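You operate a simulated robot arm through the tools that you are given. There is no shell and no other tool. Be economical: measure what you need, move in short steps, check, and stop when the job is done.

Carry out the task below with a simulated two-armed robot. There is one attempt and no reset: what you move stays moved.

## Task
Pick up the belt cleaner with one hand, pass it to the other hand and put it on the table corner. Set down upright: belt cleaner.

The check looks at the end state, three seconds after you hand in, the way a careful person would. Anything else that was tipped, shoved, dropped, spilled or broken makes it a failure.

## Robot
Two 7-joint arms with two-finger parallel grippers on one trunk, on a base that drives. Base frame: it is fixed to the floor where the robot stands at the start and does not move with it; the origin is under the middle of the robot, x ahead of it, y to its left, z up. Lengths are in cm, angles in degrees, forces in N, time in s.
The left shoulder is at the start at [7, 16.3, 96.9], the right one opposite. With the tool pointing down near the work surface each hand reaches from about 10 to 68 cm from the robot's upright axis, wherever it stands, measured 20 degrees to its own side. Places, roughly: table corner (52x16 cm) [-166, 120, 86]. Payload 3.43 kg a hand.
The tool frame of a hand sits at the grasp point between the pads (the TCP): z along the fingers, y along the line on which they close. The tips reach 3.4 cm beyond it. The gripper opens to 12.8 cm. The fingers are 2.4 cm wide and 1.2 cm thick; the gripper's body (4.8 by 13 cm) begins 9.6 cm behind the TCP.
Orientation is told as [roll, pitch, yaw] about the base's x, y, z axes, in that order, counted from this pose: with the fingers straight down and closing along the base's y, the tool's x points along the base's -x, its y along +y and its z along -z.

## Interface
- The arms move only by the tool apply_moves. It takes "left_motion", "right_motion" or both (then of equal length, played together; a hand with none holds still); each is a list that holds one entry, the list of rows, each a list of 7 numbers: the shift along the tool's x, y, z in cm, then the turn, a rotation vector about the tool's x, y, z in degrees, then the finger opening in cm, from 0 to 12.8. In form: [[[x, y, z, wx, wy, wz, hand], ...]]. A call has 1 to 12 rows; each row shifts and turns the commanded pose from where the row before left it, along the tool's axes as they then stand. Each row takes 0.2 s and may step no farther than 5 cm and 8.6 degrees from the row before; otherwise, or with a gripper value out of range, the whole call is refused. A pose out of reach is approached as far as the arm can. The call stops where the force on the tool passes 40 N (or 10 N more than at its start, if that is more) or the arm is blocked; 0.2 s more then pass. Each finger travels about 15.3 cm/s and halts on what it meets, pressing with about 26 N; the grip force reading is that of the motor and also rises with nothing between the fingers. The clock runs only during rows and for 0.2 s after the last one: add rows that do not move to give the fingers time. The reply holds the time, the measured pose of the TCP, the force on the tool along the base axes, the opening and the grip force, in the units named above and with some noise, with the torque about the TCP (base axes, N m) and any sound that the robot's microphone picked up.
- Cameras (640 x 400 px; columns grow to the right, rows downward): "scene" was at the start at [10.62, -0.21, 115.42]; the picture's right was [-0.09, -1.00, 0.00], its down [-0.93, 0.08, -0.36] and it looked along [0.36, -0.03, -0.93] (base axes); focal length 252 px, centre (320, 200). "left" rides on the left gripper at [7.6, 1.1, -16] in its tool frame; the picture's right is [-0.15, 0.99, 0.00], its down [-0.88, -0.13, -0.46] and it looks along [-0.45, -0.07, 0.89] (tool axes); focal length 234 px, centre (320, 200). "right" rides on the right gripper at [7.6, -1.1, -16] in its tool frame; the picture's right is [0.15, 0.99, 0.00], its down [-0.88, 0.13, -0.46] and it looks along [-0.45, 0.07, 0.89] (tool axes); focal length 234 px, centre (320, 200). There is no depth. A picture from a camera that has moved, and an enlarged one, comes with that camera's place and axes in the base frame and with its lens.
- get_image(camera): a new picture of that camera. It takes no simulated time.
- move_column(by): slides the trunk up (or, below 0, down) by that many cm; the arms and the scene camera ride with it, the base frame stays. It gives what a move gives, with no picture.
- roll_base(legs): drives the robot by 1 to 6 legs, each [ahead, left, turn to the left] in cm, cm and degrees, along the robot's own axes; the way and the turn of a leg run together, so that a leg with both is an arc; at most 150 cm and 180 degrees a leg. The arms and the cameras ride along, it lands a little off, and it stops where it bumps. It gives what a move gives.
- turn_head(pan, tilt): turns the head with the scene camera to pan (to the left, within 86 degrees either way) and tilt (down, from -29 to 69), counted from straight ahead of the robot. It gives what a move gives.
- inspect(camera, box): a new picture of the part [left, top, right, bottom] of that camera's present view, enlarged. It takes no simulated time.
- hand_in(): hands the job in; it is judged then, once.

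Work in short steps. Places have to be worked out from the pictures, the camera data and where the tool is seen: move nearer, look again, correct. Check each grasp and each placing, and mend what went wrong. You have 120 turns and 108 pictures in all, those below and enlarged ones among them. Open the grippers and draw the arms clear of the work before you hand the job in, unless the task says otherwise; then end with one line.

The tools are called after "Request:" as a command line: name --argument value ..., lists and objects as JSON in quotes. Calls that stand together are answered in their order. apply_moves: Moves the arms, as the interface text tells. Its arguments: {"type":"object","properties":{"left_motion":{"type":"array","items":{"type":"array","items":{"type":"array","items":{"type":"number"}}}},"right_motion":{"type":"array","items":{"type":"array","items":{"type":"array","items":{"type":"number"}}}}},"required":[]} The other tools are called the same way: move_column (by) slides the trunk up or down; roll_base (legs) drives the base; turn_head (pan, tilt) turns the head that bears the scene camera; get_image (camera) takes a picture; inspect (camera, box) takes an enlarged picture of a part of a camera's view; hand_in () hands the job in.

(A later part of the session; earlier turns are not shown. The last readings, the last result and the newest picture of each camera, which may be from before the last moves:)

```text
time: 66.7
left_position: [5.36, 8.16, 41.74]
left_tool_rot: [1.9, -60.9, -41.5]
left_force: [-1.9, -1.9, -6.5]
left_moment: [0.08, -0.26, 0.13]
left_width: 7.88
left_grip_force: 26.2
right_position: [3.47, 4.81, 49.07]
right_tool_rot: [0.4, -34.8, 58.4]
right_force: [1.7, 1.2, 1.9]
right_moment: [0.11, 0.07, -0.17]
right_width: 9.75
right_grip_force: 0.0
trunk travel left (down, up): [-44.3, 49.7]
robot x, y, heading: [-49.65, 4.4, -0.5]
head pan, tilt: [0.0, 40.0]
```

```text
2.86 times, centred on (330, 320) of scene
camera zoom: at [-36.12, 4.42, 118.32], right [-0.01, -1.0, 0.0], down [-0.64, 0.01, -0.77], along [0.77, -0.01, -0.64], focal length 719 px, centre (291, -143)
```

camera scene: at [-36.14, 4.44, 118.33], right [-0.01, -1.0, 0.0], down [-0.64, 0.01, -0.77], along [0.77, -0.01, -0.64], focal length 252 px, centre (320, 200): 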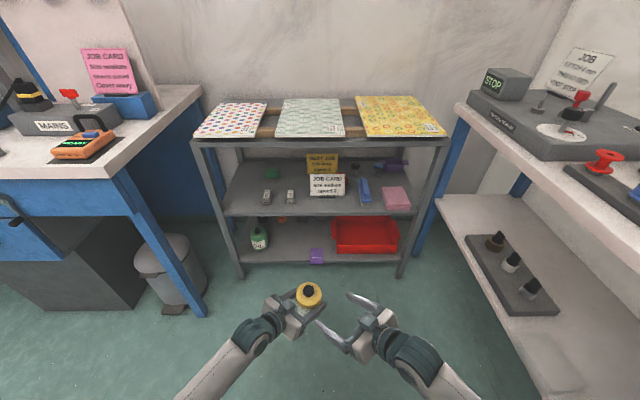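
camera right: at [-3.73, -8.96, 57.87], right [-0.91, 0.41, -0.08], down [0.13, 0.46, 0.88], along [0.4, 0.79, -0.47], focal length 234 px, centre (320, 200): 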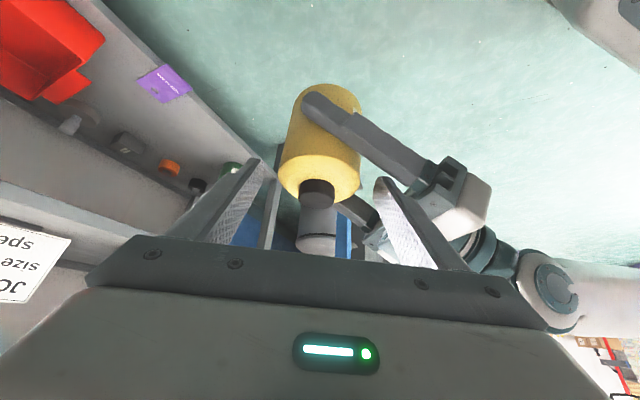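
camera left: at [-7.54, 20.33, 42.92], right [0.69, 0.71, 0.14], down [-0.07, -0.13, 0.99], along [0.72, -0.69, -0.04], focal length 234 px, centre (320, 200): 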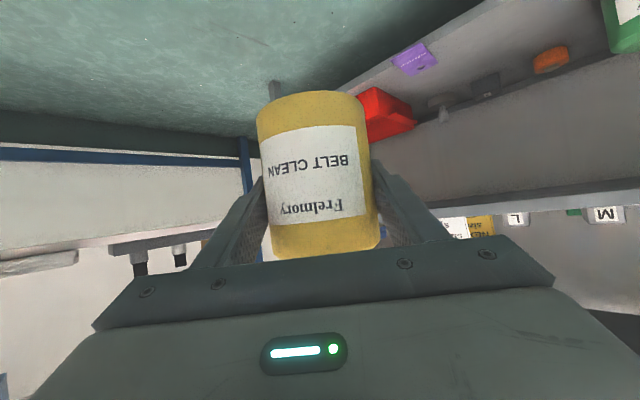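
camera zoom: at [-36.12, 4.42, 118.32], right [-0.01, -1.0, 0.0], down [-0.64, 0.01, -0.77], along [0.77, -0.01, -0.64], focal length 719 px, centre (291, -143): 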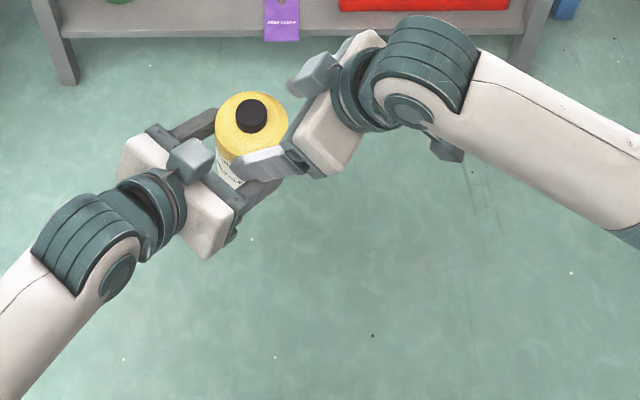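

A light touch again against the left's near finger. I retract 5 cm, steepen another 12° and re-align.

Request:
apply_moves --right_motion '[[[0, 0, -2.5, 0, 0, 0, 9.8], [0, 0, -2.5, 0, 0, 0, 9.8], [0, 0, 0, 0, 6, 0, 9.8], [-1, 0.1, 0, 0, 6, 0, 9.8], [-1.1, 0, 0, 0, 0, 0, 9.8], [0, 0, 0, 0, 0, 0, 9.8]]]'

Request:
get_image --camera "right"

```text
time: 68.1
left_position: [5.36, 8.14, 41.78]
left_tool_rot: [1.9, -61.0, -41.5]
left_force: [-0.1, 0.5, -3.3]
left_moment: [-0.01, 0.01, -0.04]
left_width: 7.88
left_grip_force: 25.5
right_position: [2.81, 4.18, 54.11]
right_tool_rot: [0.3, -22.6, 58.6]
right_force: [-0.2, -0.1, 0.3]
right_moment: [0.02, 0.01, 0.01]
right_width: 9.82
right_grip_force: 0.1
trunk travel left (down, up): [-44.3, 49.7]
robot x, y, heading: [-49.57, 4.62, -0.6]
head pan, tilt: [0.0, 40.0]
```

```text
44 pictures are left
camera right: at [-3.11, -7.88, 65.86], right [-0.92, 0.4, -0.05], down [0.22, 0.61, 0.76], along [0.33, 0.68, -0.65], focal length 234 px, centre (320, 200)
```

right: 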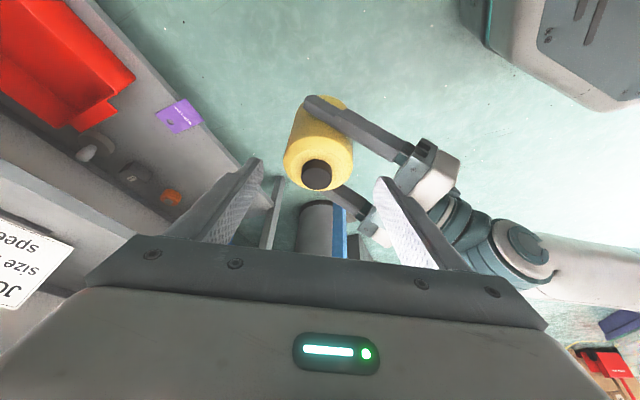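

Aligned again (remaining 10.9 cm along the fingers). I advance 6 cm and read the forces.

Request:
apply_moves --right_motion '[[[0.1, -0.1, 2, 0, 0, 0, 9.8], [0, 0, 2, 0, 0, 0, 9.8], [0, 0, 2, 0, 0, 0, 9.8], [0, 0, 0, 0, 0, 0, 9.8]]]'

Request:
get_image --camera "right"

Request:
inspect --camera "scene" --box '[220, 250, 440, 390]'

```text
time: 69.1
left_position: [5.35, 8.05, 41.83]
left_tool_rot: [1.9, -60.9, -41.4]
left_force: [0.2, -0.3, -4.1]
left_moment: [0.02, -0.03, 0.0]
left_width: 7.88
left_grip_force: 25.9
right_position: [4.04, 5.74, 48.44]
right_tool_rot: [0.5, -22.7, 58.5]
right_force: [1.2, 0.2, 0.1]
right_moment: [0.0, -0.01, 0.0]
right_width: 9.81
right_grip_force: 0.1
trunk travel left (down, up): [-44.3, 49.7]
robot x, y, heading: [-49.31, 4.07, -0.6]
head pan, tilt: [0.0, 40.0]
```

```text
43 pictures are left
camera right: at [-1.87, -6.03, 60.24], right [-0.92, 0.4, -0.05], down [0.22, 0.61, 0.76], along [0.33, 0.69, -0.65], focal length 234 px, centre (320, 200)
```

right: 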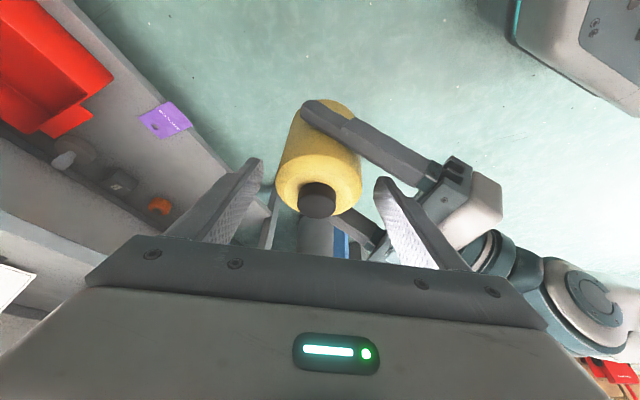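

```text
2.86 times, centred on (330, 320) of scene
camera zoom: at [-36.12, 4.42, 118.32], right [-0.01, -1.0, 0.0], down [-0.64, 0.01, -0.77], along [0.77, -0.01, -0.64], focal length 719 px, centre (291, -143)
```

zoom: 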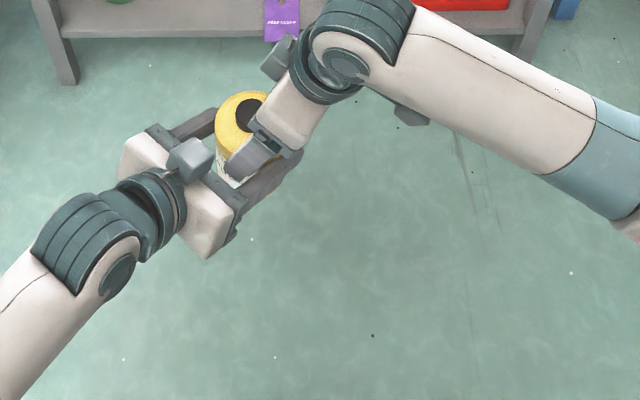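

No contact now. I go the last 4.6 cm in small steps.

Request:
apply_moves --right_motion '[[[0, 0, 1.2, 0, 0, 0, 9.8], [0, 0, 1.2, 0, 0, 0, 9.8], [0, 0, 1.2, 0, 0, 0, 9.8], [0, 0, 1, 0, 0, 0, 9.8], [0, 0, 0, 0, 0, 0, 9.8]]]'

Request:
get_image --camera "right"

Request:
get_image --camera "left"

```text
time: 70.3
left_position: [5.28, 8.14, 41.78]
left_tool_rot: [1.8, -60.9, -41.4]
left_force: [-4.9, -3.5, -9.8]
left_moment: [0.22, -0.57, 0.35]
left_width: 7.89
left_grip_force: 26.4
right_position: [4.88, 7.49, 44.25]
right_tool_rot: [0.4, -22.8, 58.4]
right_force: [4.8, 5.1, 5.6]
right_moment: [-0.04, 0.42, -0.32]
right_width: 9.7
right_grip_force: 0.1
trunk travel left (down, up): [-44.3, 49.7]
robot x, y, heading: [-49.68, 4.03, -0.5]
head pan, tilt: [0.0, 40.0]
```

```text
41 pictures are left
camera right: at [-1.03, -4.49, 56.03], right [-0.92, 0.4, -0.05], down [0.22, 0.61, 0.76], along [0.34, 0.69, -0.65], focal length 234 px, centre (320, 200)
```

right: 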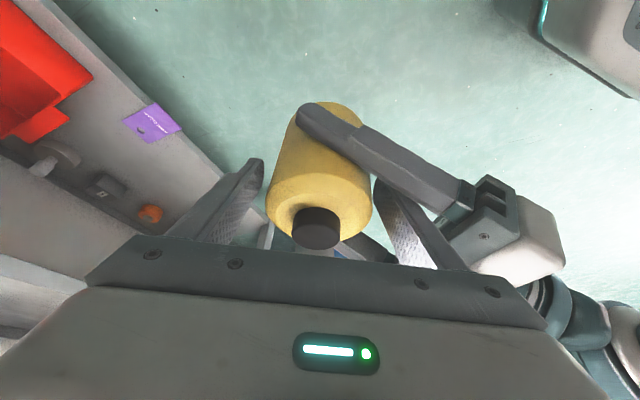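

```text
40 pictures are left
camera left: at [-7.6, 20.3, 42.87], right [0.69, 0.71, 0.14], down [-0.07, -0.13, 0.99], along [0.72, -0.69, -0.04], focal length 234 px, centre (320, 200)
```

left: 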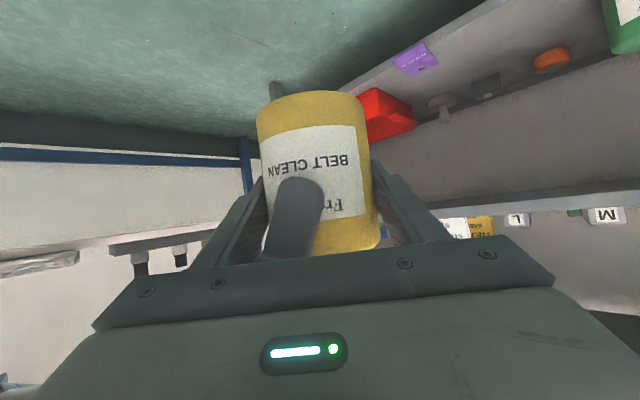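

The right fingers straddle the bottle, with one lightly touching the left's near finger (5 N). I ease it away 0.6 cm and close.

Request:
apply_moves --right_motion '[[[-0.3, 0, 0.1, 0, 0, 0, 9.4], [-0.3, 0, 0.1, 0, 0, 0, 9.0], [0, 0, 0, 0, 0, 0, 8.4], [0, 0, 0, 0, 0, 0, 7], [0, 0, 0, 0, 0, 0, 5], [0, 0, 0, 0, 0, 0, 3], [0, 0, 0, 0, 0, 0, 0], [0, 0, 0, 0, 0, 0, 0]]]'

Request:
get_image --camera "right"

Request:
get_image --camera "left"

```text
time: 72.1
left_position: [5.4, 8.12, 41.78]
left_tool_rot: [2.0, -61.0, -41.5]
left_force: [4.5, 1.8, -1.8]
left_moment: [-0.3, -0.7, -0.14]
left_width: 7.87
left_grip_force: 26.1
right_position: [5.21, 7.89, 44.27]
right_tool_rot: [0.4, -22.7, 58.5]
right_force: [-4.8, -1.3, -0.7]
right_moment: [0.29, 0.79, 0.16]
right_width: 8.01
right_grip_force: 26.1
trunk travel left (down, up): [-44.3, 49.7]
robot x, y, heading: [-49.74, 4.63, -0.5]
head pan, tilt: [0.0, 40.0]
```

```text
39 pictures are left
camera right: at [-0.71, -3.98, 56.05], right [-0.92, 0.4, -0.05], down [0.22, 0.61, 0.76], along [0.33, 0.69, -0.65], focal length 234 px, centre (320, 200)
```

right: 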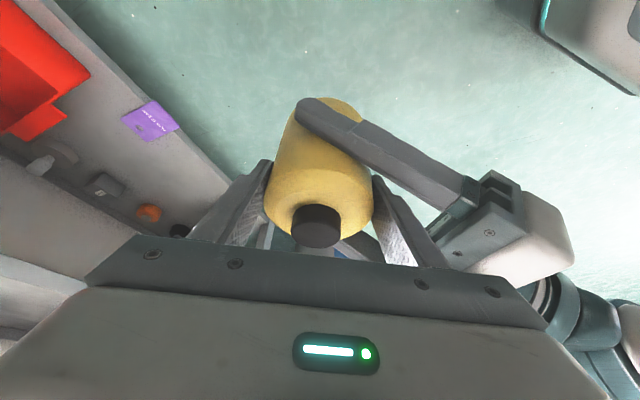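

```text
38 pictures are left
camera left: at [-7.5, 20.34, 42.95], right [0.69, 0.71, 0.14], down [-0.07, -0.13, 0.99], along [0.72, -0.69, -0.04], focal length 234 px, centre (320, 200)
```

left: 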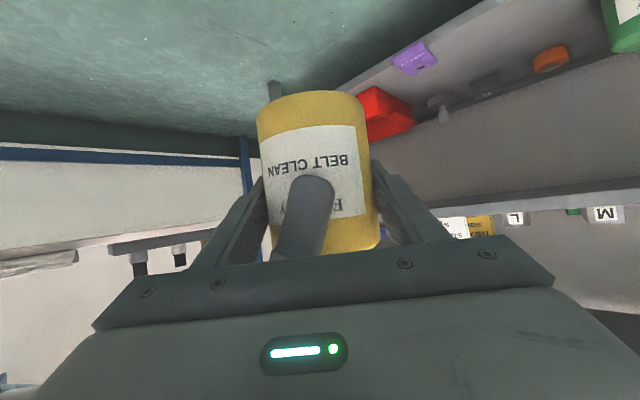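

Right grip is 26 N at 8.0 cm. I open the left hand to 10 and read the load on the right.

Request:
apply_moves --left_motion '[[[0, 0, 0, 0, 0, 0, 8.4], [0, 0, 0, 0, 0, 0, 9], [0, 0, 0, 0, 0, 0, 9.8], [0, 0, 0, 0, 0, 0, 10.2], [0, 0, 0, 0, 0, 0, 10.2]]]'

Request:
get_image --camera "right"

```text
time: 73.3
left_position: [5.29, 8.22, 41.9]
left_tool_rot: [1.9, -61.0, -41.5]
left_force: [-0.6, -0.4, 0.1]
left_moment: [0.0, -0.01, 0.01]
left_width: 10.19
left_grip_force: 0.1
right_position: [5.23, 7.98, 44.2]
right_tool_rot: [0.4, -22.7, 58.5]
right_force: [-1.2, -0.1, 0.2]
right_moment: [-0.03, 0.01, 0.0]
right_width: 7.92
right_grip_force: 25.7
trunk travel left (down, up): [-44.3, 49.7]
robot x, y, heading: [-49.26, 4.32, -0.7]
head pan, tilt: [0.0, 40.0]
```

```text
37 pictures are left
camera right: at [-0.68, -3.98, 56.08], right [-0.92, 0.4, -0.05], down [0.22, 0.61, 0.76], along [0.33, 0.69, -0.65], focal length 234 px, centre (320, 200)
```

right: 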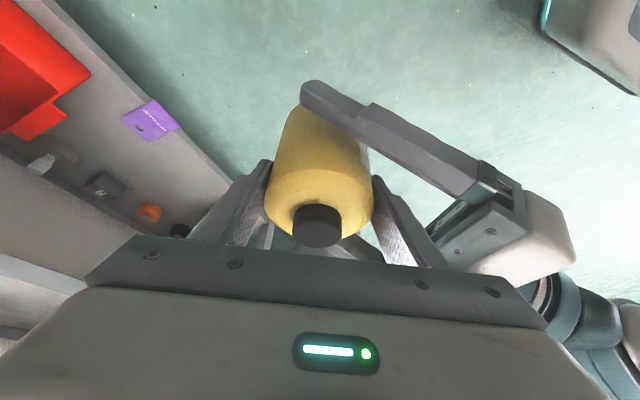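

The bottle stays in the right hand. I draw the left hand back 4 cm along its fingers and check again.

Request:
apply_moves --left_motion '[[[0, 0, -1, 0, 0, 0, 10.2], [0, 0, -1.5, 0, 0, 0, 10.2], [0, 0, -1.5, 0, 0, 0, 10.2], [0, 0, 0, 0, 0, 0, 10.2]]]'

Request:
get_image --camera "left"

```text
time: 74.3
left_position: [2.7, 10.51, 43.79]
left_tool_rot: [2.0, -61.1, -41.5]
left_force: [-0.6, -0.2, -0.8]
left_moment: [0.0, 0.01, 0.0]
left_width: 10.21
left_grip_force: 0.0
right_position: [5.22, 7.96, 44.3]
right_tool_rot: [0.4, -22.7, 58.5]
right_force: [0.5, 0.2, 0.4]
right_moment: [-0.08, 0.01, 0.0]
right_width: 7.92
right_grip_force: 25.9
trunk travel left (down, up): [-44.3, 49.7]
robot x, y, heading: [-49.87, 4.08, -0.3]
head pan, tilt: [0.0, 40.0]
```

```text
36 pictures are left
camera left: at [-10.21, 22.56, 44.84], right [0.69, 0.71, 0.14], down [-0.07, -0.13, 0.99], along [0.72, -0.69, -0.04], focal length 234 px, centre (320, 200)
```

left: 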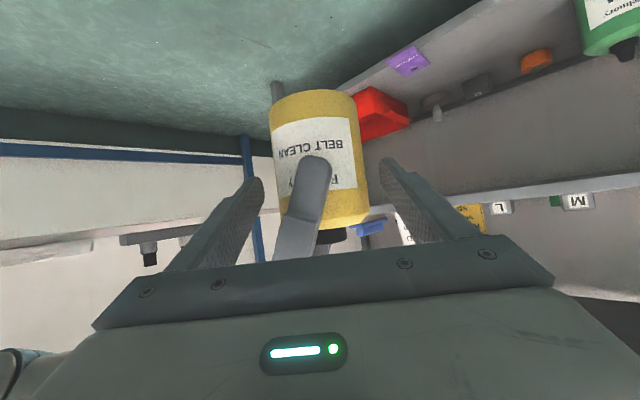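

The right hand alone holds the bottle, upright. I withdraw the left hand further and out to the left.

Request:
apply_moves --left_motion '[[[0, 0, -2, 0, 0, 0, 10.2], [0, 0, -2, 0, 0, 0, 10.2], [0, 0, -2, 0, 0, 0, 10.2], [0, 0, -2, 0, 0, 0, 10.2], [0, 2, 0, 0, 0, 0, 10.2], [0, 3, 0, 0, 0, 0, 10.2], [0, 3, 0, 0, 0, 0, 10.2], [0, 0, 0, 0, 0, 0, 10.2]]]'

Request:
get_image --camera "scene"

Request:
get_image --camera "left"

```text
time: 76.1
left_position: [2.3, 21.1, 47.72]
left_tool_rot: [1.9, -61.0, -41.4]
left_force: [-1.2, -0.3, 0.1]
left_moment: [-0.02, 0.01, -0.02]
left_width: 10.21
left_grip_force: 0.0
right_position: [5.26, 7.87, 44.32]
right_tool_rot: [0.4, -22.6, 58.4]
right_force: [0.9, -0.9, -1.1]
right_moment: [-0.03, 0.03, 0.06]
right_width: 7.93
right_grip_force: 25.9
trunk travel left (down, up): [-44.3, 49.7]
robot x, y, heading: [-49.77, 4.17, -0.7]
head pan, tilt: [0.0, 40.0]
```

```text
35 pictures are left
camera scene: at [-36.12, 4.43, 118.32], right [-0.01, -1.0, 0.0], down [-0.64, 0.01, -0.77], along [0.77, -0.01, -0.64], focal length 252 px, centre (320, 200)
```

scene: 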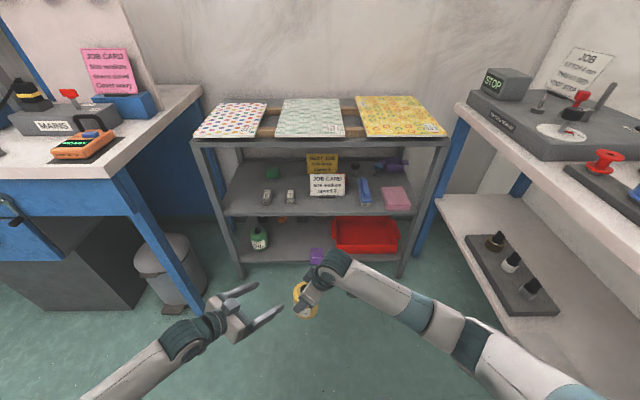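

```text
34 pictures are left
camera left: at [-10.56, 33.14, 48.83], right [0.69, 0.71, 0.14], down [-0.07, -0.13, 0.99], along [0.72, -0.69, -0.04], focal length 234 px, centre (320, 200)
```

left: 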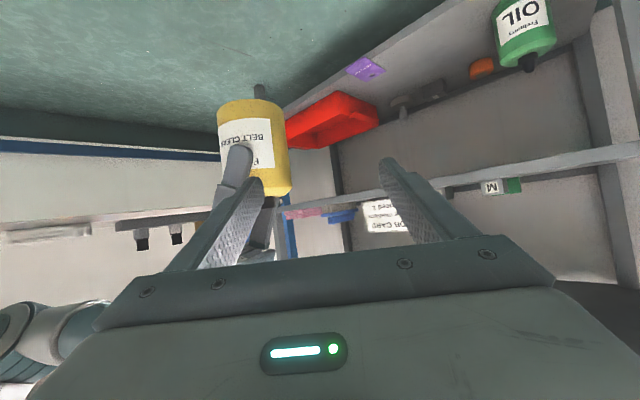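

The handover is done; the bottle hangs upright in the right hand. The table corner lies behind-left, so I back up 15 cm, turn left 100° and look toward it.

Request:
roll_base --legs '[[-15, 0, 0], [0, 0, 50], [0, 0, 50]]'

Request:
turn_head --pan 35 --tilt 20

Request:
get_image --camera "scene"

```text
time: 82.0
left_position: [-90.76, 52.53, 47.79]
left_tool_rot: [1.9, -61.0, 59.2]
left_force: [0.7, 1.0, 0.6]
left_moment: [-0.03, 0.01, 0.02]
left_width: 10.18
left_grip_force: 0.1
right_position: [-78.34, 57.64, 44.35]
right_tool_rot: [0.3, -22.7, 159.0]
right_force: [-0.1, 0.7, -0.2]
right_moment: [-0.01, -0.02, 0.0]
right_width: 7.91
right_grip_force: 26.1
trunk travel left (down, up): [-44.3, 49.7]
robot x, y, heading: [-64.67, 4.46, 99.9]
head pan, tilt: [0.0, 40.0]
```

```text
time: 83.0
left_position: [-90.75, 52.55, 47.73]
left_tool_rot: [1.8, -61.0, 59.1]
left_force: [-0.7, 0.0, -0.4]
left_moment: [0.0, 0.02, 0.0]
left_width: 10.18
left_grip_force: 0.1
right_position: [-78.39, 57.94, 44.28]
right_tool_rot: [0.4, -22.7, 159.1]
right_force: [0.5, 0.1, 0.3]
right_moment: [-0.03, -0.01, -0.05]
right_width: 7.94
right_grip_force: 25.8
trunk travel left (down, up): [-44.3, 49.7]
robot x, y, heading: [-64.84, 4.55, 100.0]
head pan, tilt: [35.0, 20.0]
```

```text
33 pictures are left
camera scene: at [-72.18, 16.27, 121.46], right [0.71, 0.71, 0.0], down [0.24, -0.24, -0.94], along [-0.66, 0.67, -0.34], focal length 252 px, centre (320, 200)
```

scene: 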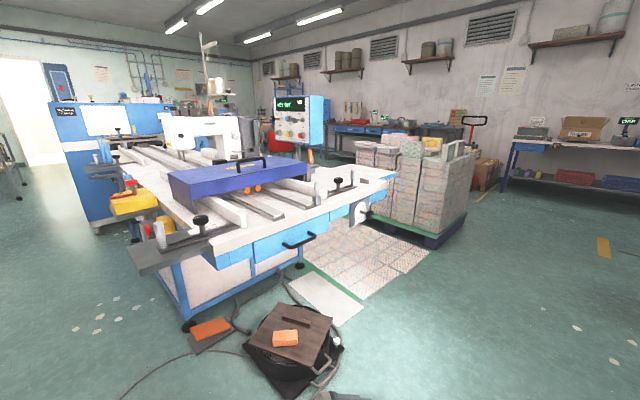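

The table is the big machine table ahead-left; the target projects to about pixel (332, 178), near its right-hand end. I enlarge it.

Request:
inspect --camera "scene" --box '[220, 130, 420, 255]'

Request:
inspect --camera "scene" --box '[80, 100, 400, 300]'

```text
3.20 times, centred on (320, 192) of scene
camera zoom: at [-72.18, 16.27, 121.46], right [0.71, 0.71, 0.0], down [0.24, -0.24, -0.94], along [-0.66, 0.67, -0.34], focal length 806 px, centre (320, 224)
```

zoom: 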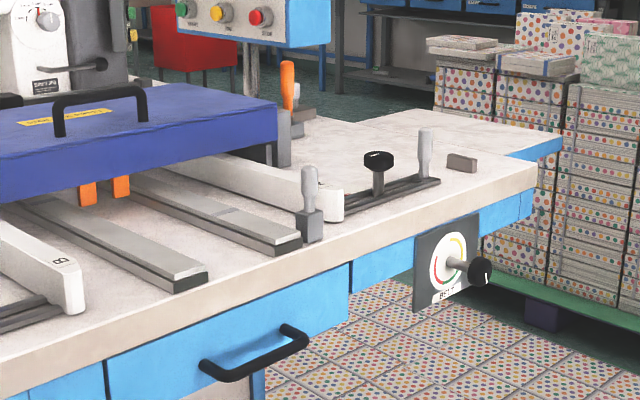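

```text
2.00 times, centred on (240, 200) of scene
camera zoom: at [-72.18, 16.27, 121.46], right [0.71, 0.71, 0.0], down [0.24, -0.24, -0.94], along [-0.66, 0.67, -0.34], focal length 504 px, centre (480, 200)
```

zoom: 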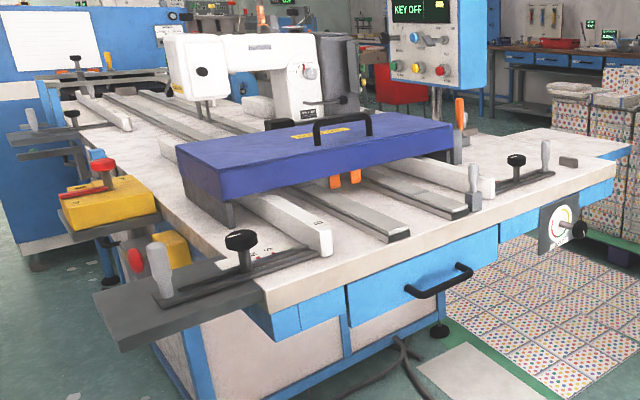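

The free strip is at the table's right end, around (-155, 120), with the front edge near x −134 and a small block near (-145, 123). I drive along open floor at x≈−57 up to y≈120, then turn to face the table.

Request:
roll_base --legs '[[0, 0, -15], [60, 0, 0], [58, 0, 0], [0, 0, 50], [0, 0, 45]]'

Request:
turn_head --pan 0 --tilt 30

Request:
get_image --camera "scene"

Request:
get_image --camera "right"

```text
time: 94.5
left_position: [-106.31, 103.7, 47.78]
left_tool_rot: [2.0, -61.0, 139.6]
left_force: [0.3, 1.0, 0.7]
left_moment: [0.01, 0.03, 0.02]
left_width: 10.2
left_grip_force: 0.0
right_position: [-109.51, 116.65, 44.27]
right_tool_rot: [0.3, -22.7, -120.4]
right_force: [0.1, -0.5, 0.6]
right_moment: [0.01, -0.01, 0.0]
right_width: 7.92
right_grip_force: 26.0
trunk travel left (down, up): [-44.3, 49.7]
robot x, y, heading: [-54.72, 121.36, -179.2]
head pan, tilt: [35.0, 20.0]
```

```text
time: 95.5
left_position: [-106.32, 103.58, 47.72]
left_tool_rot: [1.9, -61.0, 139.7]
left_force: [-0.8, 0.9, -0.7]
left_moment: [-0.05, 0.01, 0.0]
left_width: 10.19
left_grip_force: 0.1
right_position: [-109.38, 116.72, 44.39]
right_tool_rot: [0.4, -22.7, -120.4]
right_force: [0.4, -0.3, -0.4]
right_moment: [0.02, -0.03, -0.03]
right_width: 7.91
right_grip_force: 25.6
trunk travel left (down, up): [-44.3, 49.7]
robot x, y, heading: [-54.39, 121.56, -179.2]
head pan, tilt: [0.0, 30.0]
```

```text
30 pictures are left
camera scene: at [-68.65, 121.52, 119.86], right [-0.01, 1.0, 0.0], down [0.5, 0.01, -0.87], along [-0.87, -0.01, -0.5], focal length 252 px, centre (320, 200)
```

scene: 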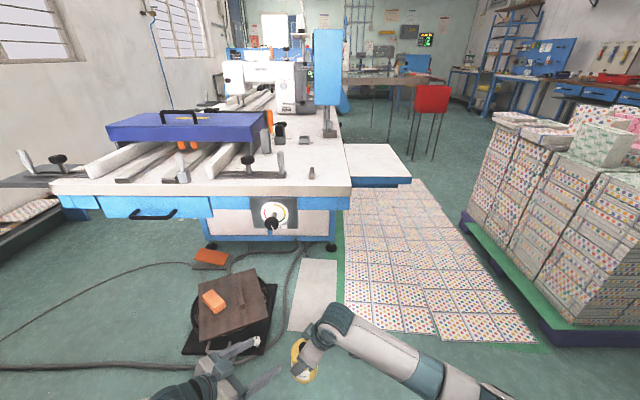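

```text
29 pictures are left
camera right: at [-103.96, 128.59, 56.06], right [0.92, -0.38, -0.05], down [-0.21, -0.61, 0.76], along [-0.32, -0.69, -0.65], focal length 234 px, centre (320, 200)
```

right: 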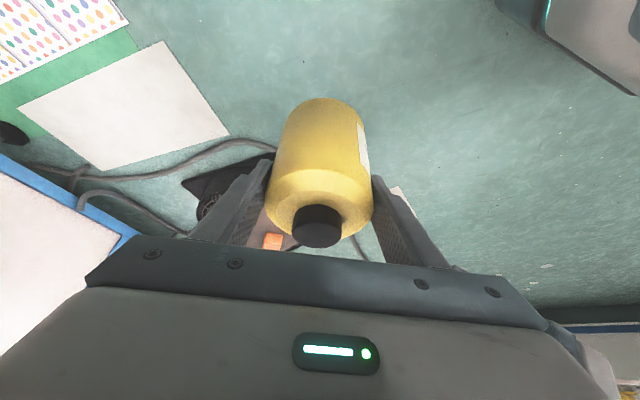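

I enlarge the table's right end to see what stands there.

Request:
inspect --camera "scene" --box '[220, 90, 420, 215]'

```text
3.20 times, centred on (320, 152) of scene
camera zoom: at [-68.65, 121.52, 119.86], right [-0.01, 1.0, 0.0], down [0.5, 0.01, -0.87], along [-0.87, -0.01, -0.5], focal length 806 px, centre (320, 352)
```

zoom: 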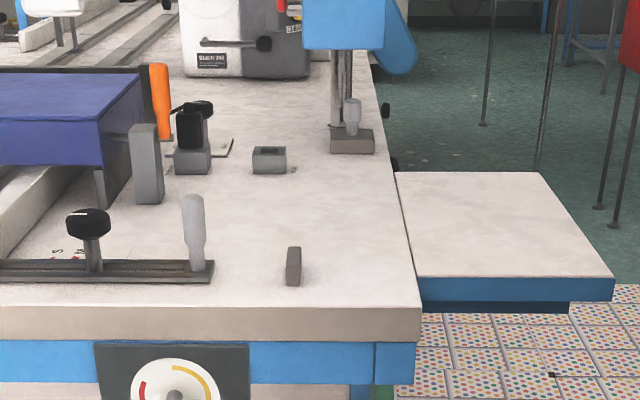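

The spot around (-154, 121) is clear: the little block is at (-141, 118), other fittings are beyond x −178. The left hand would hit the table when I drive in, so I first fold it back: yaw out, then fingers down.

Request:
apply_moves --left_motion '[[[0, 2.2, 0, -7, 0, -3.8, 8], [0, 2.2, 0, -7, 0, -3.8, 6], [0, 2.2, 0, -7, 0, -3.8, 6], [0, 2.2, 0, -7, 0, -3.8, 6], [0, 2.2, 0, -7, 0, -3.8, 6], [0, 0, 0, 0, 8.5, 0, 6], [0, 0, 0, 0, 8.5, 0, 6], [0, 0, 0, 0, 8.5, 0, 6], [0, 0, 0, 0, 8.5, 0, 6], [0, 0, 0, 0, 8.5, 0, 6], [0, 0, 0, 0, 8.5, 0, 6], [0, 0, 0, 0, 8.5, 0, 6]]]'

```text
time: 98.1
left_position: [-110.54, 93.66, 47.97]
left_tool_rot: [1.0, -2.1, -178.9]
left_force: [0.1, 0.5, -0.1]
left_moment: [-0.04, 0.04, 0.01]
left_width: 6.02
left_grip_force: 0.0
right_position: [-109.46, 116.54, 44.24]
right_tool_rot: [0.4, -22.6, -120.4]
right_force: [0.7, 0.3, 0.6]
right_moment: [0.02, -0.02, 0.02]
right_width: 7.92
right_grip_force: 26.1
trunk travel left (down, up): [-44.3, 49.7]
robot x, y, heading: [-54.49, 121.28, -179.3]
head pan, tilt: [0.0, 30.0]
```

Now I pull the left hand back toward the body and slightly down, as at the start.

Request:
apply_moves --left_motion '[[[4, -1, 1.6, 0, 0, 0, 6], [4, -1, 1.6, 0, 0, 0, 6], [4, -1, 1.6, 0, 0, 0, 6], [4, -1, 1.6, 0, 0, 0, 6], [4, -1, 1.6, 0, 0, 0, 6], [4, -1, 1, 0, 0, 0, 6], [0, 0, 0, 0, 0, 0, 6]]]'

Request:
move_column --by 28

Request:
get_image --camera "right"

Request:
get_image --camera "scene"

```text
time: 99.7
left_position: [-87.01, 100.09, 37.8]
left_tool_rot: [1.1, -2.2, -178.9]
left_force: [-1.1, 0.5, -0.1]
left_moment: [0.02, 0.03, 0.01]
left_width: 6.0
left_grip_force: 0.0
right_position: [-109.54, 116.77, 44.3]
right_tool_rot: [0.4, -22.7, -120.3]
right_force: [0.6, 0.3, -0.3]
right_moment: [0.03, -0.01, -0.05]
right_width: 7.93
right_grip_force: 26.5
trunk travel left (down, up): [-44.3, 49.7]
robot x, y, heading: [-54.73, 121.1, -179.4]
head pan, tilt: [0.0, 30.0]
```

```text
time: 102.5
left_position: [-87.01, 99.98, 65.79]
left_tool_rot: [1.0, -2.2, -178.9]
left_force: [0.4, -0.6, -0.4]
left_moment: [0.0, 0.01, 0.0]
left_width: 6.0
left_grip_force: 0.1
right_position: [-109.51, 116.67, 72.28]
right_tool_rot: [0.4, -22.6, -120.5]
right_force: [0.3, 0.0, -4.8]
right_moment: [0.01, -0.02, -0.03]
right_width: 7.92
right_grip_force: 26.4
trunk travel left (down, up): [-72.3, 21.7]
robot x, y, heading: [-54.42, 121.3, -179.3]
head pan, tilt: [0.0, 30.0]
```

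```text
27 pictures are left
camera right: at [-103.97, 128.59, 84.05], right [0.92, -0.38, -0.05], down [-0.21, -0.61, 0.76], along [-0.32, -0.69, -0.65], focal length 234 px, centre (320, 200)
```

right: 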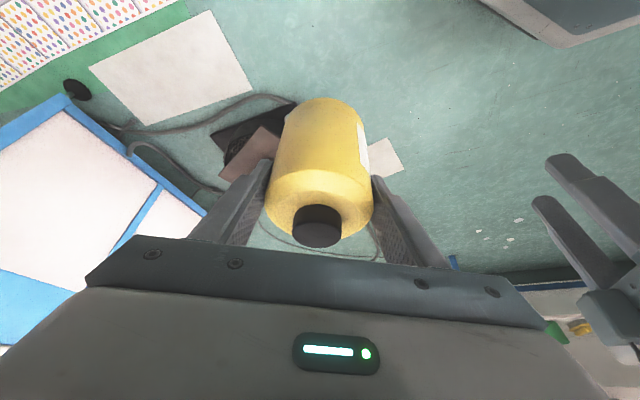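

```text
26 pictures are left
camera scene: at [-68.67, 121.53, 147.85], right [-0.01, 1.0, 0.0], down [0.5, 0.01, -0.87], along [-0.87, -0.01, -0.5], focal length 252 px, centre (320, 200)
```

scene: 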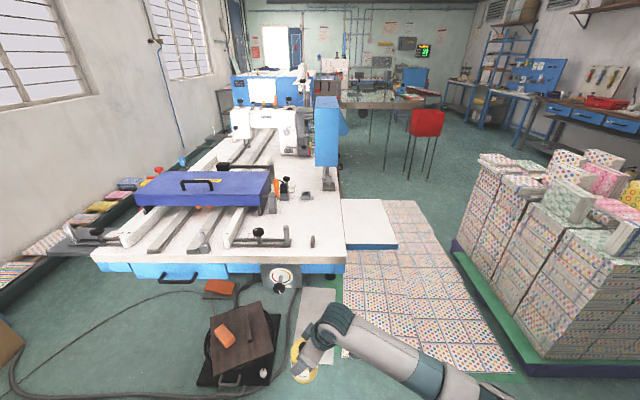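

Weight reads on the right (4.8 N) and the bottle hangs straight. I raise the right arm 28 cm so the bottle clears the table top.

Request:
apply_moves --right_motion '[[[-0.6, 0, -1.4, 0, 0, 0, 0], [-1.1, 0, -2.6, 0, 0, 0, 0], [-1.1, 0, -2.6, 0, 0, 0, 0], [-1.1, 0, -2.6, 0, 0, 0, 0], [-1.1, 0, -2.6, 0, 0, 0, 0], [-1.1, 0, -2.6, 0, 0, 0, 0], [-1.1, 0, -2.6, 0, 0, 0, 0], [-1.1, 0, -2.6, 0, 0, 0, 0], [-1.1, 0, -2.6, 0, 0, 0, 0], [-1.1, 0, -2.6, 0, 0, 0, 0], [-0.5, 0, -1.2, 0, 0, 0, 0], [0, 0, 0, 0, 0, 0, 0]]]'

Request:
move_column --by 6

Request:
get_image --camera "scene"

```text
time: 105.1
left_position: [-86.97, 100.03, 65.88]
left_tool_rot: [1.0, -2.2, -178.9]
left_force: [-0.2, 0.4, 0.0]
left_moment: [0.0, 0.01, 0.05]
left_width: 6.01
left_grip_force: 0.0
right_position: [-109.7, 116.73, 100.64]
right_tool_rot: [0.4, -22.7, -120.4]
right_force: [-0.2, 0.3, -3.7]
right_moment: [0.0, 0.0, -0.01]
right_width: 7.94
right_grip_force: 26.3
trunk travel left (down, up): [-72.3, 21.7]
robot x, y, heading: [-54.48, 121.56, -179.6]
head pan, tilt: [0.0, 30.0]
```

```text
time: 106.1
left_position: [-86.93, 100.04, 71.78]
left_tool_rot: [1.0, -2.1, -178.9]
left_force: [0.0, 1.0, -0.4]
left_moment: [0.0, -0.02, 0.02]
left_width: 6.0
left_grip_force: 0.1
right_position: [-109.72, 116.57, 106.52]
right_tool_rot: [0.4, -22.7, -120.4]
right_force: [-0.4, 0.7, -3.6]
right_moment: [0.0, -0.03, 0.0]
right_width: 7.93
right_grip_force: 26.0
trunk travel left (down, up): [-78.3, 15.7]
robot x, y, heading: [-54.69, 121.26, -179.5]
head pan, tilt: [0.0, 30.0]
```

```text
25 pictures are left
camera scene: at [-68.69, 121.53, 153.85], right [-0.01, 1.0, 0.0], down [0.5, 0.01, -0.87], along [-0.87, -0.01, -0.5], focal length 252 px, centre (320, 200)
```

scene: 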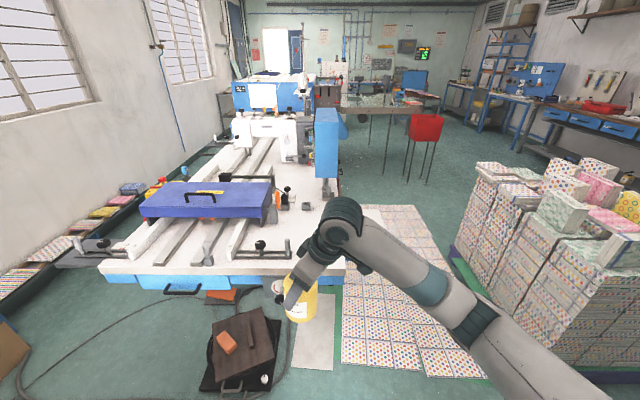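

The bottle's base is near z 98, above everything at that end. I strafe right 4.4 cm and drive ahead 34 cm.

Request:
roll_base --legs '[[0, -4.4, 0], [34, 0, 0]]'

Request:
turn_head --pan 0 --tilt 45

Request:
get_image --camera "scene"

Request:
get_image --camera "right"

Request:
get_image --camera "left"

```text
time: 108.9
left_position: [-120.89, 103.98, 71.81]
left_tool_rot: [1.0, -2.3, -178.9]
left_force: [-0.4, -0.2, -0.7]
left_moment: [0.01, 0.01, -0.01]
left_width: 5.98
left_grip_force: 0.0
right_position: [-143.58, 120.53, 106.56]
right_tool_rot: [0.4, -22.7, -120.3]
right_force: [-1.0, 0.5, -3.1]
right_moment: [0.01, 0.03, 0.03]
right_width: 7.92
right_grip_force: 26.2
trunk travel left (down, up): [-78.3, 15.7]
robot x, y, heading: [-88.35, 125.32, -179.1]
head pan, tilt: [0.0, 30.0]
```

```text
time: 109.6
left_position: [-120.78, 104.0, 71.87]
left_tool_rot: [1.0, -2.2, -178.8]
left_force: [0.1, 0.2, -0.2]
left_moment: [0.02, 0.0, -0.03]
left_width: 5.98
left_grip_force: 0.0
right_position: [-143.61, 120.45, 106.57]
right_tool_rot: [0.4, -22.7, -120.3]
right_force: [0.1, -0.2, -3.1]
right_moment: [0.02, 0.01, -0.03]
right_width: 7.92
right_grip_force: 25.5
trunk travel left (down, up): [-78.3, 15.7]
robot x, y, heading: [-88.54, 125.65, -179.4]
head pan, tilt: [0.0, 45.0]
```

```text
24 pictures are left
camera scene: at [-101.67, 125.54, 151.6], right [-0.01, 1.0, 0.0], down [0.71, 0.01, -0.71], along [-0.71, -0.01, -0.71], focal length 252 px, centre (320, 200)
```

scene: 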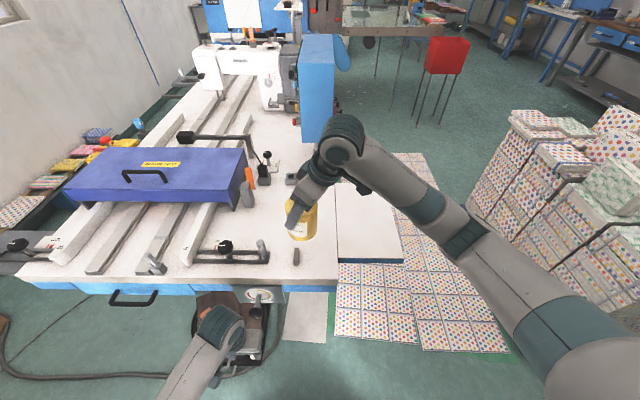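

```text
23 pictures are left
camera right: at [-138.14, 132.48, 118.31], right [0.92, -0.38, -0.05], down [-0.21, -0.61, 0.76], along [-0.32, -0.69, -0.65], focal length 234 px, centre (320, 200)
```

right: 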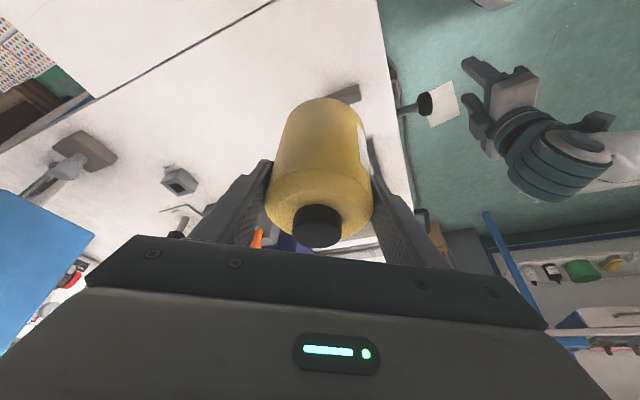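

```text
22 pictures are left
camera left: at [-112.73, 103.39, 87.44], right [-0.12, -0.99, 0.02], down [-0.87, 0.12, 0.49], along [-0.49, 0.04, -0.87], focal length 234 px, centre (320, 200)
```

left: 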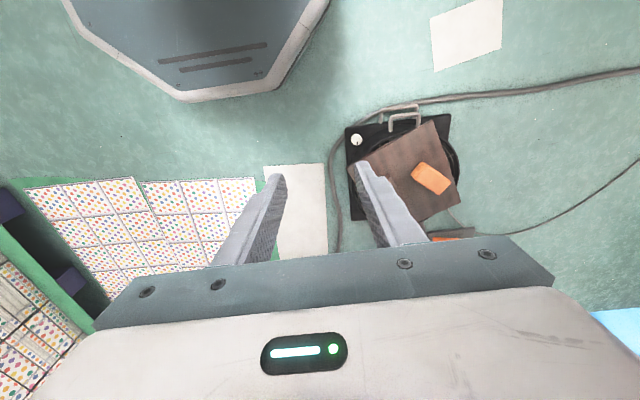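

The base has room (front about x −117) and the bottle now hangs over the table. I drive 3 cm more and extend the right arm 6 cm to reach about (-152.6, 120.5).

Request:
roll_base --legs '[[3, 0, 0]]'

Request:
apply_moves --right_motion '[[[-0.7, -1.3, 0.3, 0, 0, 0, 0], [-0.7, -1.3, 0.3, 0, 0, 0, 0], [-0.7, -1.3, 0.3, 0, 0, 0, 0], [-0.7, -1.3, 0.3, 0, 0, 0, 0], [0, 0, 0, 0, 0, 0, 0]]]'

Request:
get_image --camera "right"

Request:
inspect --camera "scene" --box '[200, 130, 420, 310]'

```text
time: 110.5
left_position: [-123.53, 103.98, 71.97]
left_tool_rot: [1.0, -2.2, -178.7]
left_force: [0.3, -0.7, -0.4]
left_moment: [0.0, 0.04, 0.02]
left_width: 6.01
left_grip_force: 0.0
right_position: [-146.17, 120.45, 106.62]
right_tool_rot: [0.2, -22.8, -120.3]
right_force: [-0.3, 0.2, -3.6]
right_moment: [0.03, 0.01, -0.01]
right_width: 7.95
right_grip_force: 25.5
trunk travel left (down, up): [-78.3, 15.7]
robot x, y, heading: [-91.34, 125.38, -179.4]
head pan, tilt: [0.0, 45.0]
```

```text
time: 111.7
left_position: [-123.69, 103.92, 71.81]
left_tool_rot: [1.0, -2.2, -178.8]
left_force: [-0.4, -0.3, -0.5]
left_moment: [0.01, 0.02, 0.02]
left_width: 5.97
left_grip_force: 0.1
right_position: [-152.63, 120.37, 106.44]
right_tool_rot: [0.4, -22.7, -120.2]
right_force: [0.9, -1.2, -4.9]
right_moment: [0.02, -0.02, -0.02]
right_width: 7.94
right_grip_force: 25.8
trunk travel left (down, up): [-78.3, 15.7]
robot x, y, heading: [-91.48, 125.19, -179.1]
head pan, tilt: [0.0, 45.0]
```

```text
21 pictures are left
camera right: at [-147.08, 132.4, 118.27], right [0.92, -0.38, -0.05], down [-0.21, -0.61, 0.76], along [-0.32, -0.69, -0.65], focal length 234 px, centre (320, 200)
```

right: 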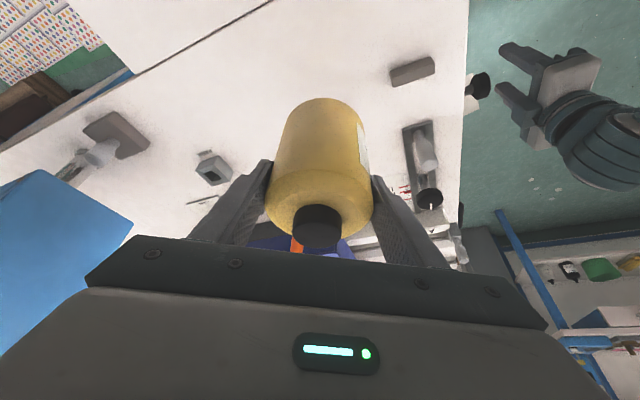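

```text
2.22 times, centred on (310, 220) of scene
camera zoom: at [-104.6, 125.51, 151.59], right [-0.01, 1.0, 0.0], down [0.71, 0.01, -0.71], along [-0.71, -0.01, -0.71], focal length 560 px, centre (342, 156)
```

zoom: 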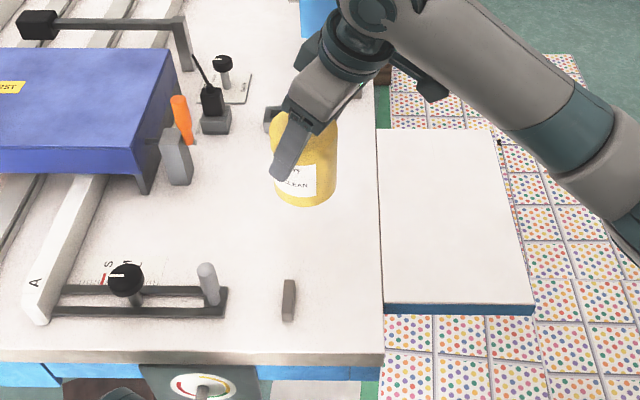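

The bottle hangs over a clear patch, base about 12 cm above the table, nearly vertical. I lower 10 cm.

Request:
apply_moves --right_motion '[[[0.77, 0, 1.85, 0, 0, 0, 0], [0.77, 0, 1.85, 0, 0, 0, 0], [0.77, 0, 1.85, 0, 0, 0, 0], [0.77, 0, 1.85, 0, 0, 0, 0], [0.77, 0, 1.85, 0, 0, 0, 0], [0, 0, 0, 0, 0, 0, 0]]]'

Request:
inspect --camera "scene" --box '[200, 130, 420, 310]'

Request:
get_image --camera "right"

```text
time: 113.1
left_position: [-123.76, 104.0, 71.74]
left_tool_rot: [1.0, -2.2, -178.7]
left_force: [1.1, -0.7, -0.3]
left_moment: [0.01, 0.02, -0.02]
left_width: 5.99
left_grip_force: 0.0
right_position: [-152.46, 120.42, 96.46]
right_tool_rot: [0.4, -22.7, -120.1]
right_force: [-0.2, 0.5, -4.1]
right_moment: [0.06, -0.04, -0.03]
right_width: 7.89
right_grip_force: 25.9
trunk travel left (down, up): [-78.3, 15.7]
robot x, y, heading: [-91.55, 125.33, -179.2]
head pan, tilt: [0.0, 45.0]
```

```text
2.22 times, centred on (310, 220) of scene
camera zoom: at [-104.57, 125.5, 151.6], right [-0.01, 1.0, 0.0], down [0.71, 0.01, -0.71], along [-0.71, -0.01, -0.71], focal length 560 px, centre (342, 156)
```

zoom: 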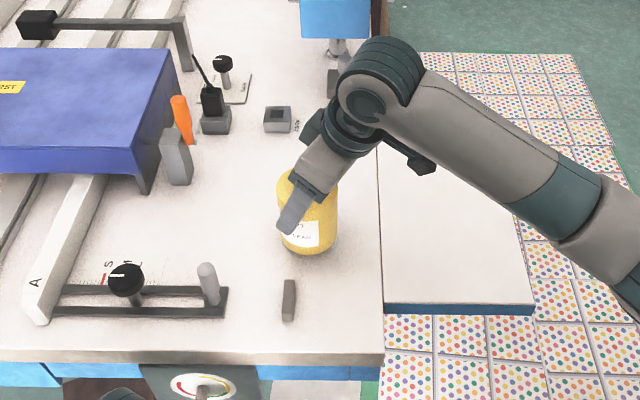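

```text
18 pictures are left
camera right: at [-146.96, 132.37, 108.22], right [0.92, -0.38, -0.05], down [-0.21, -0.61, 0.76], along [-0.32, -0.69, -0.65], focal length 234 px, centre (320, 200)
```

right: 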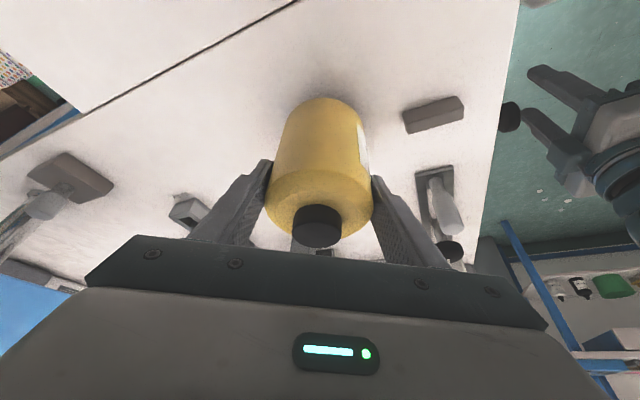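

About 2 cm remain. I lower 1.5 cm in small steps and watch the vertical force.

Request:
apply_moves --right_motion '[[[0.115, 0, 0.277, 0, 0, 0, 0], [0.115, 0, 0.277, 0, 0, 0, 0], [0.115, 0, 0.277, 0, 0, 0, 0], [0.115, 0, 0.277, 0, 0, 0, 0], [0.115, 0, 0.277, 0, 0, 0, 0]]]'

```text
time: 114.3
left_position: [-123.75, 104.0, 71.74]
left_tool_rot: [1.0, -2.2, -178.6]
left_force: [-0.5, 1.1, -0.2]
left_moment: [0.01, 0.0, 0.02]
left_width: 6.01
left_grip_force: 0.1
right_position: [-152.46, 120.45, 94.9]
right_tool_rot: [0.5, -22.6, -120.1]
right_force: [0.3, -0.1, -3.7]
right_moment: [0.0, -0.03, -0.01]
right_width: 7.94
right_grip_force: 26.0
trunk travel left (down, up): [-78.3, 15.7]
robot x, y, heading: [-91.71, 125.48, -179.3]
head pan, tilt: [0.0, 45.0]
```

Still hanging freely (-3.7 N). I lower 0.6 cm more and read again.

Request:
apply_moves --right_motion '[[[0.077, 0, 0.185, 0, 0, 0, 0], [0.077, 0, 0.185, 0, 0, 0, 0], [0.077, 0, 0.185, 0, 0, 0, 0]]]'

Request:
inspect --camera "scene" --box '[270, 180, 350, 250]'

```text
time: 115.1
left_position: [-123.65, 104.01, 71.87]
left_tool_rot: [1.0, -2.3, -178.8]
left_force: [0.2, 0.1, 0.0]
left_moment: [0.01, 0.02, 0.0]
left_width: 6.01
left_grip_force: 0.0
right_position: [-152.46, 120.49, 94.52]
right_tool_rot: [0.3, -22.9, -120.2]
right_force: [1.5, 2.5, 8.7]
right_moment: [0.54, -0.25, -0.03]
right_width: 7.92
right_grip_force: 26.2
trunk travel left (down, up): [-78.3, 15.7]
robot x, y, heading: [-91.02, 125.33, -179.3]
head pan, tilt: [0.0, 45.0]
```

```text
5.71 times, centred on (310, 215) of scene
camera zoom: at [-104.41, 125.53, 151.64], right [-0.01, 1.0, 0.0], down [0.71, 0.01, -0.71], along [-0.71, -0.01, -0.71], focal length 1439 px, centre (377, 114)
```

zoom: 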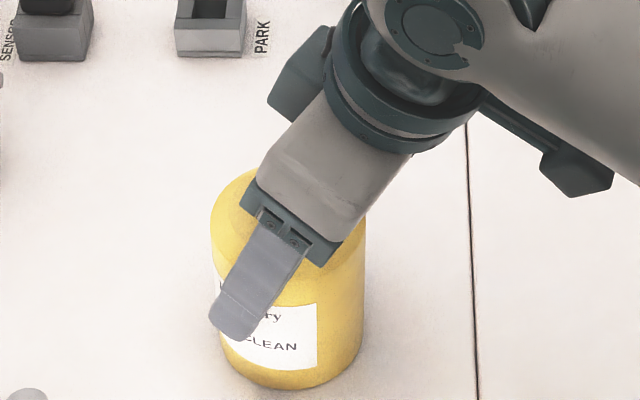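

The bottle rests on the table (+8.7 N). I open the fingers gradually.

Request:
apply_moves --right_motion '[[[0, 0, 0, 0, 0, 0, 7.9], [0, 0, 0, 0, 0, 0, 8.3], [0, 0, 0, 0, 0, 0, 8.8], [0, 0, 0, 0, 0, 0, 9.6], [0, 0, 0, 0, 0, 0, 10], [0, 0, 0, 0, 0, 0, 10]]]'

Request:
get_image --camera "right"

```text
time: 116.5
left_position: [-123.71, 103.91, 71.73]
left_tool_rot: [1.1, -2.3, -178.7]
left_force: [-0.7, 0.9, -0.1]
left_moment: [0.02, 0.0, 0.0]
left_width: 5.99
left_grip_force: 0.1
right_position: [-152.49, 120.54, 94.4]
right_tool_rot: [0.3, -22.6, -120.2]
right_force: [-1.0, -0.4, -0.5]
right_moment: [0.0, 0.03, 0.01]
right_width: 10.0
right_grip_force: 0.0
trunk travel left (down, up): [-78.3, 15.7]
robot x, y, heading: [-91.59, 125.66, -179.5]
head pan, tilt: [0.0, 45.0]
```

```text
16 pictures are left
camera right: at [-146.96, 132.37, 106.13], right [0.92, -0.38, -0.05], down [-0.21, -0.61, 0.76], along [-0.32, -0.69, -0.65], focal length 234 px, centre (320, 200)
```

right: 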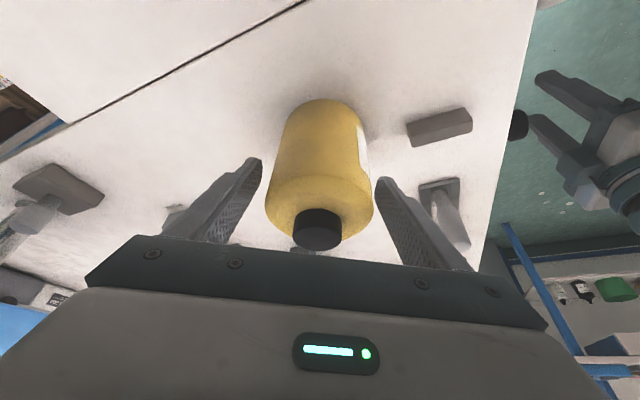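

Released, standing, with even gaps on both sides. I withdraw the right hand up along its fingers.

Request:
apply_moves --right_motion '[[[0, 0, -1, 0, 0, 0, 10], [0, 0, -2, 0, 0, 0, 10], [0, 0, -2.5, 0, 0, 0, 10], [0, 0, -3, 0, 0, 0, 10], [0, 0, -3, 0, 0, 0, 10], [0, 0, -3, 0, 0, 0, 10], [0, 0, 0, 0, 0, 0, 10]]]'

Request:
get_image --camera "right"

```text
time: 118.1
left_position: [-123.79, 104.03, 71.8]
left_tool_rot: [1.0, -2.1, -178.7]
left_force: [-0.2, 0.4, 0.9]
left_moment: [0.0, -0.01, 0.0]
left_width: 6.01
left_grip_force: 0.0
right_position: [-149.76, 125.43, 107.65]
right_tool_rot: [0.5, -22.7, -120.2]
right_force: [0.5, 0.3, 0.1]
right_moment: [-0.03, -0.03, 0.0]
right_width: 10.02
right_grip_force: 0.0
trunk travel left (down, up): [-78.3, 15.7]
robot x, y, heading: [-91.65, 125.25, -179.1]
head pan, tilt: [0.0, 45.0]
```

```text
15 pictures are left
camera right: at [-144.24, 137.28, 119.51], right [0.92, -0.38, -0.05], down [-0.21, -0.61, 0.76], along [-0.32, -0.69, -0.65], focal length 234 px, centre (320, 200)
```

right: 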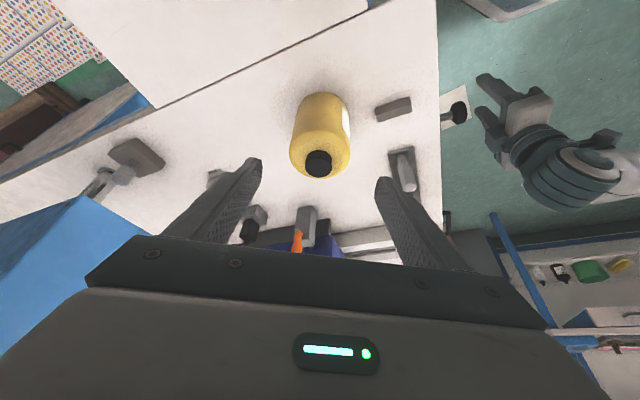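

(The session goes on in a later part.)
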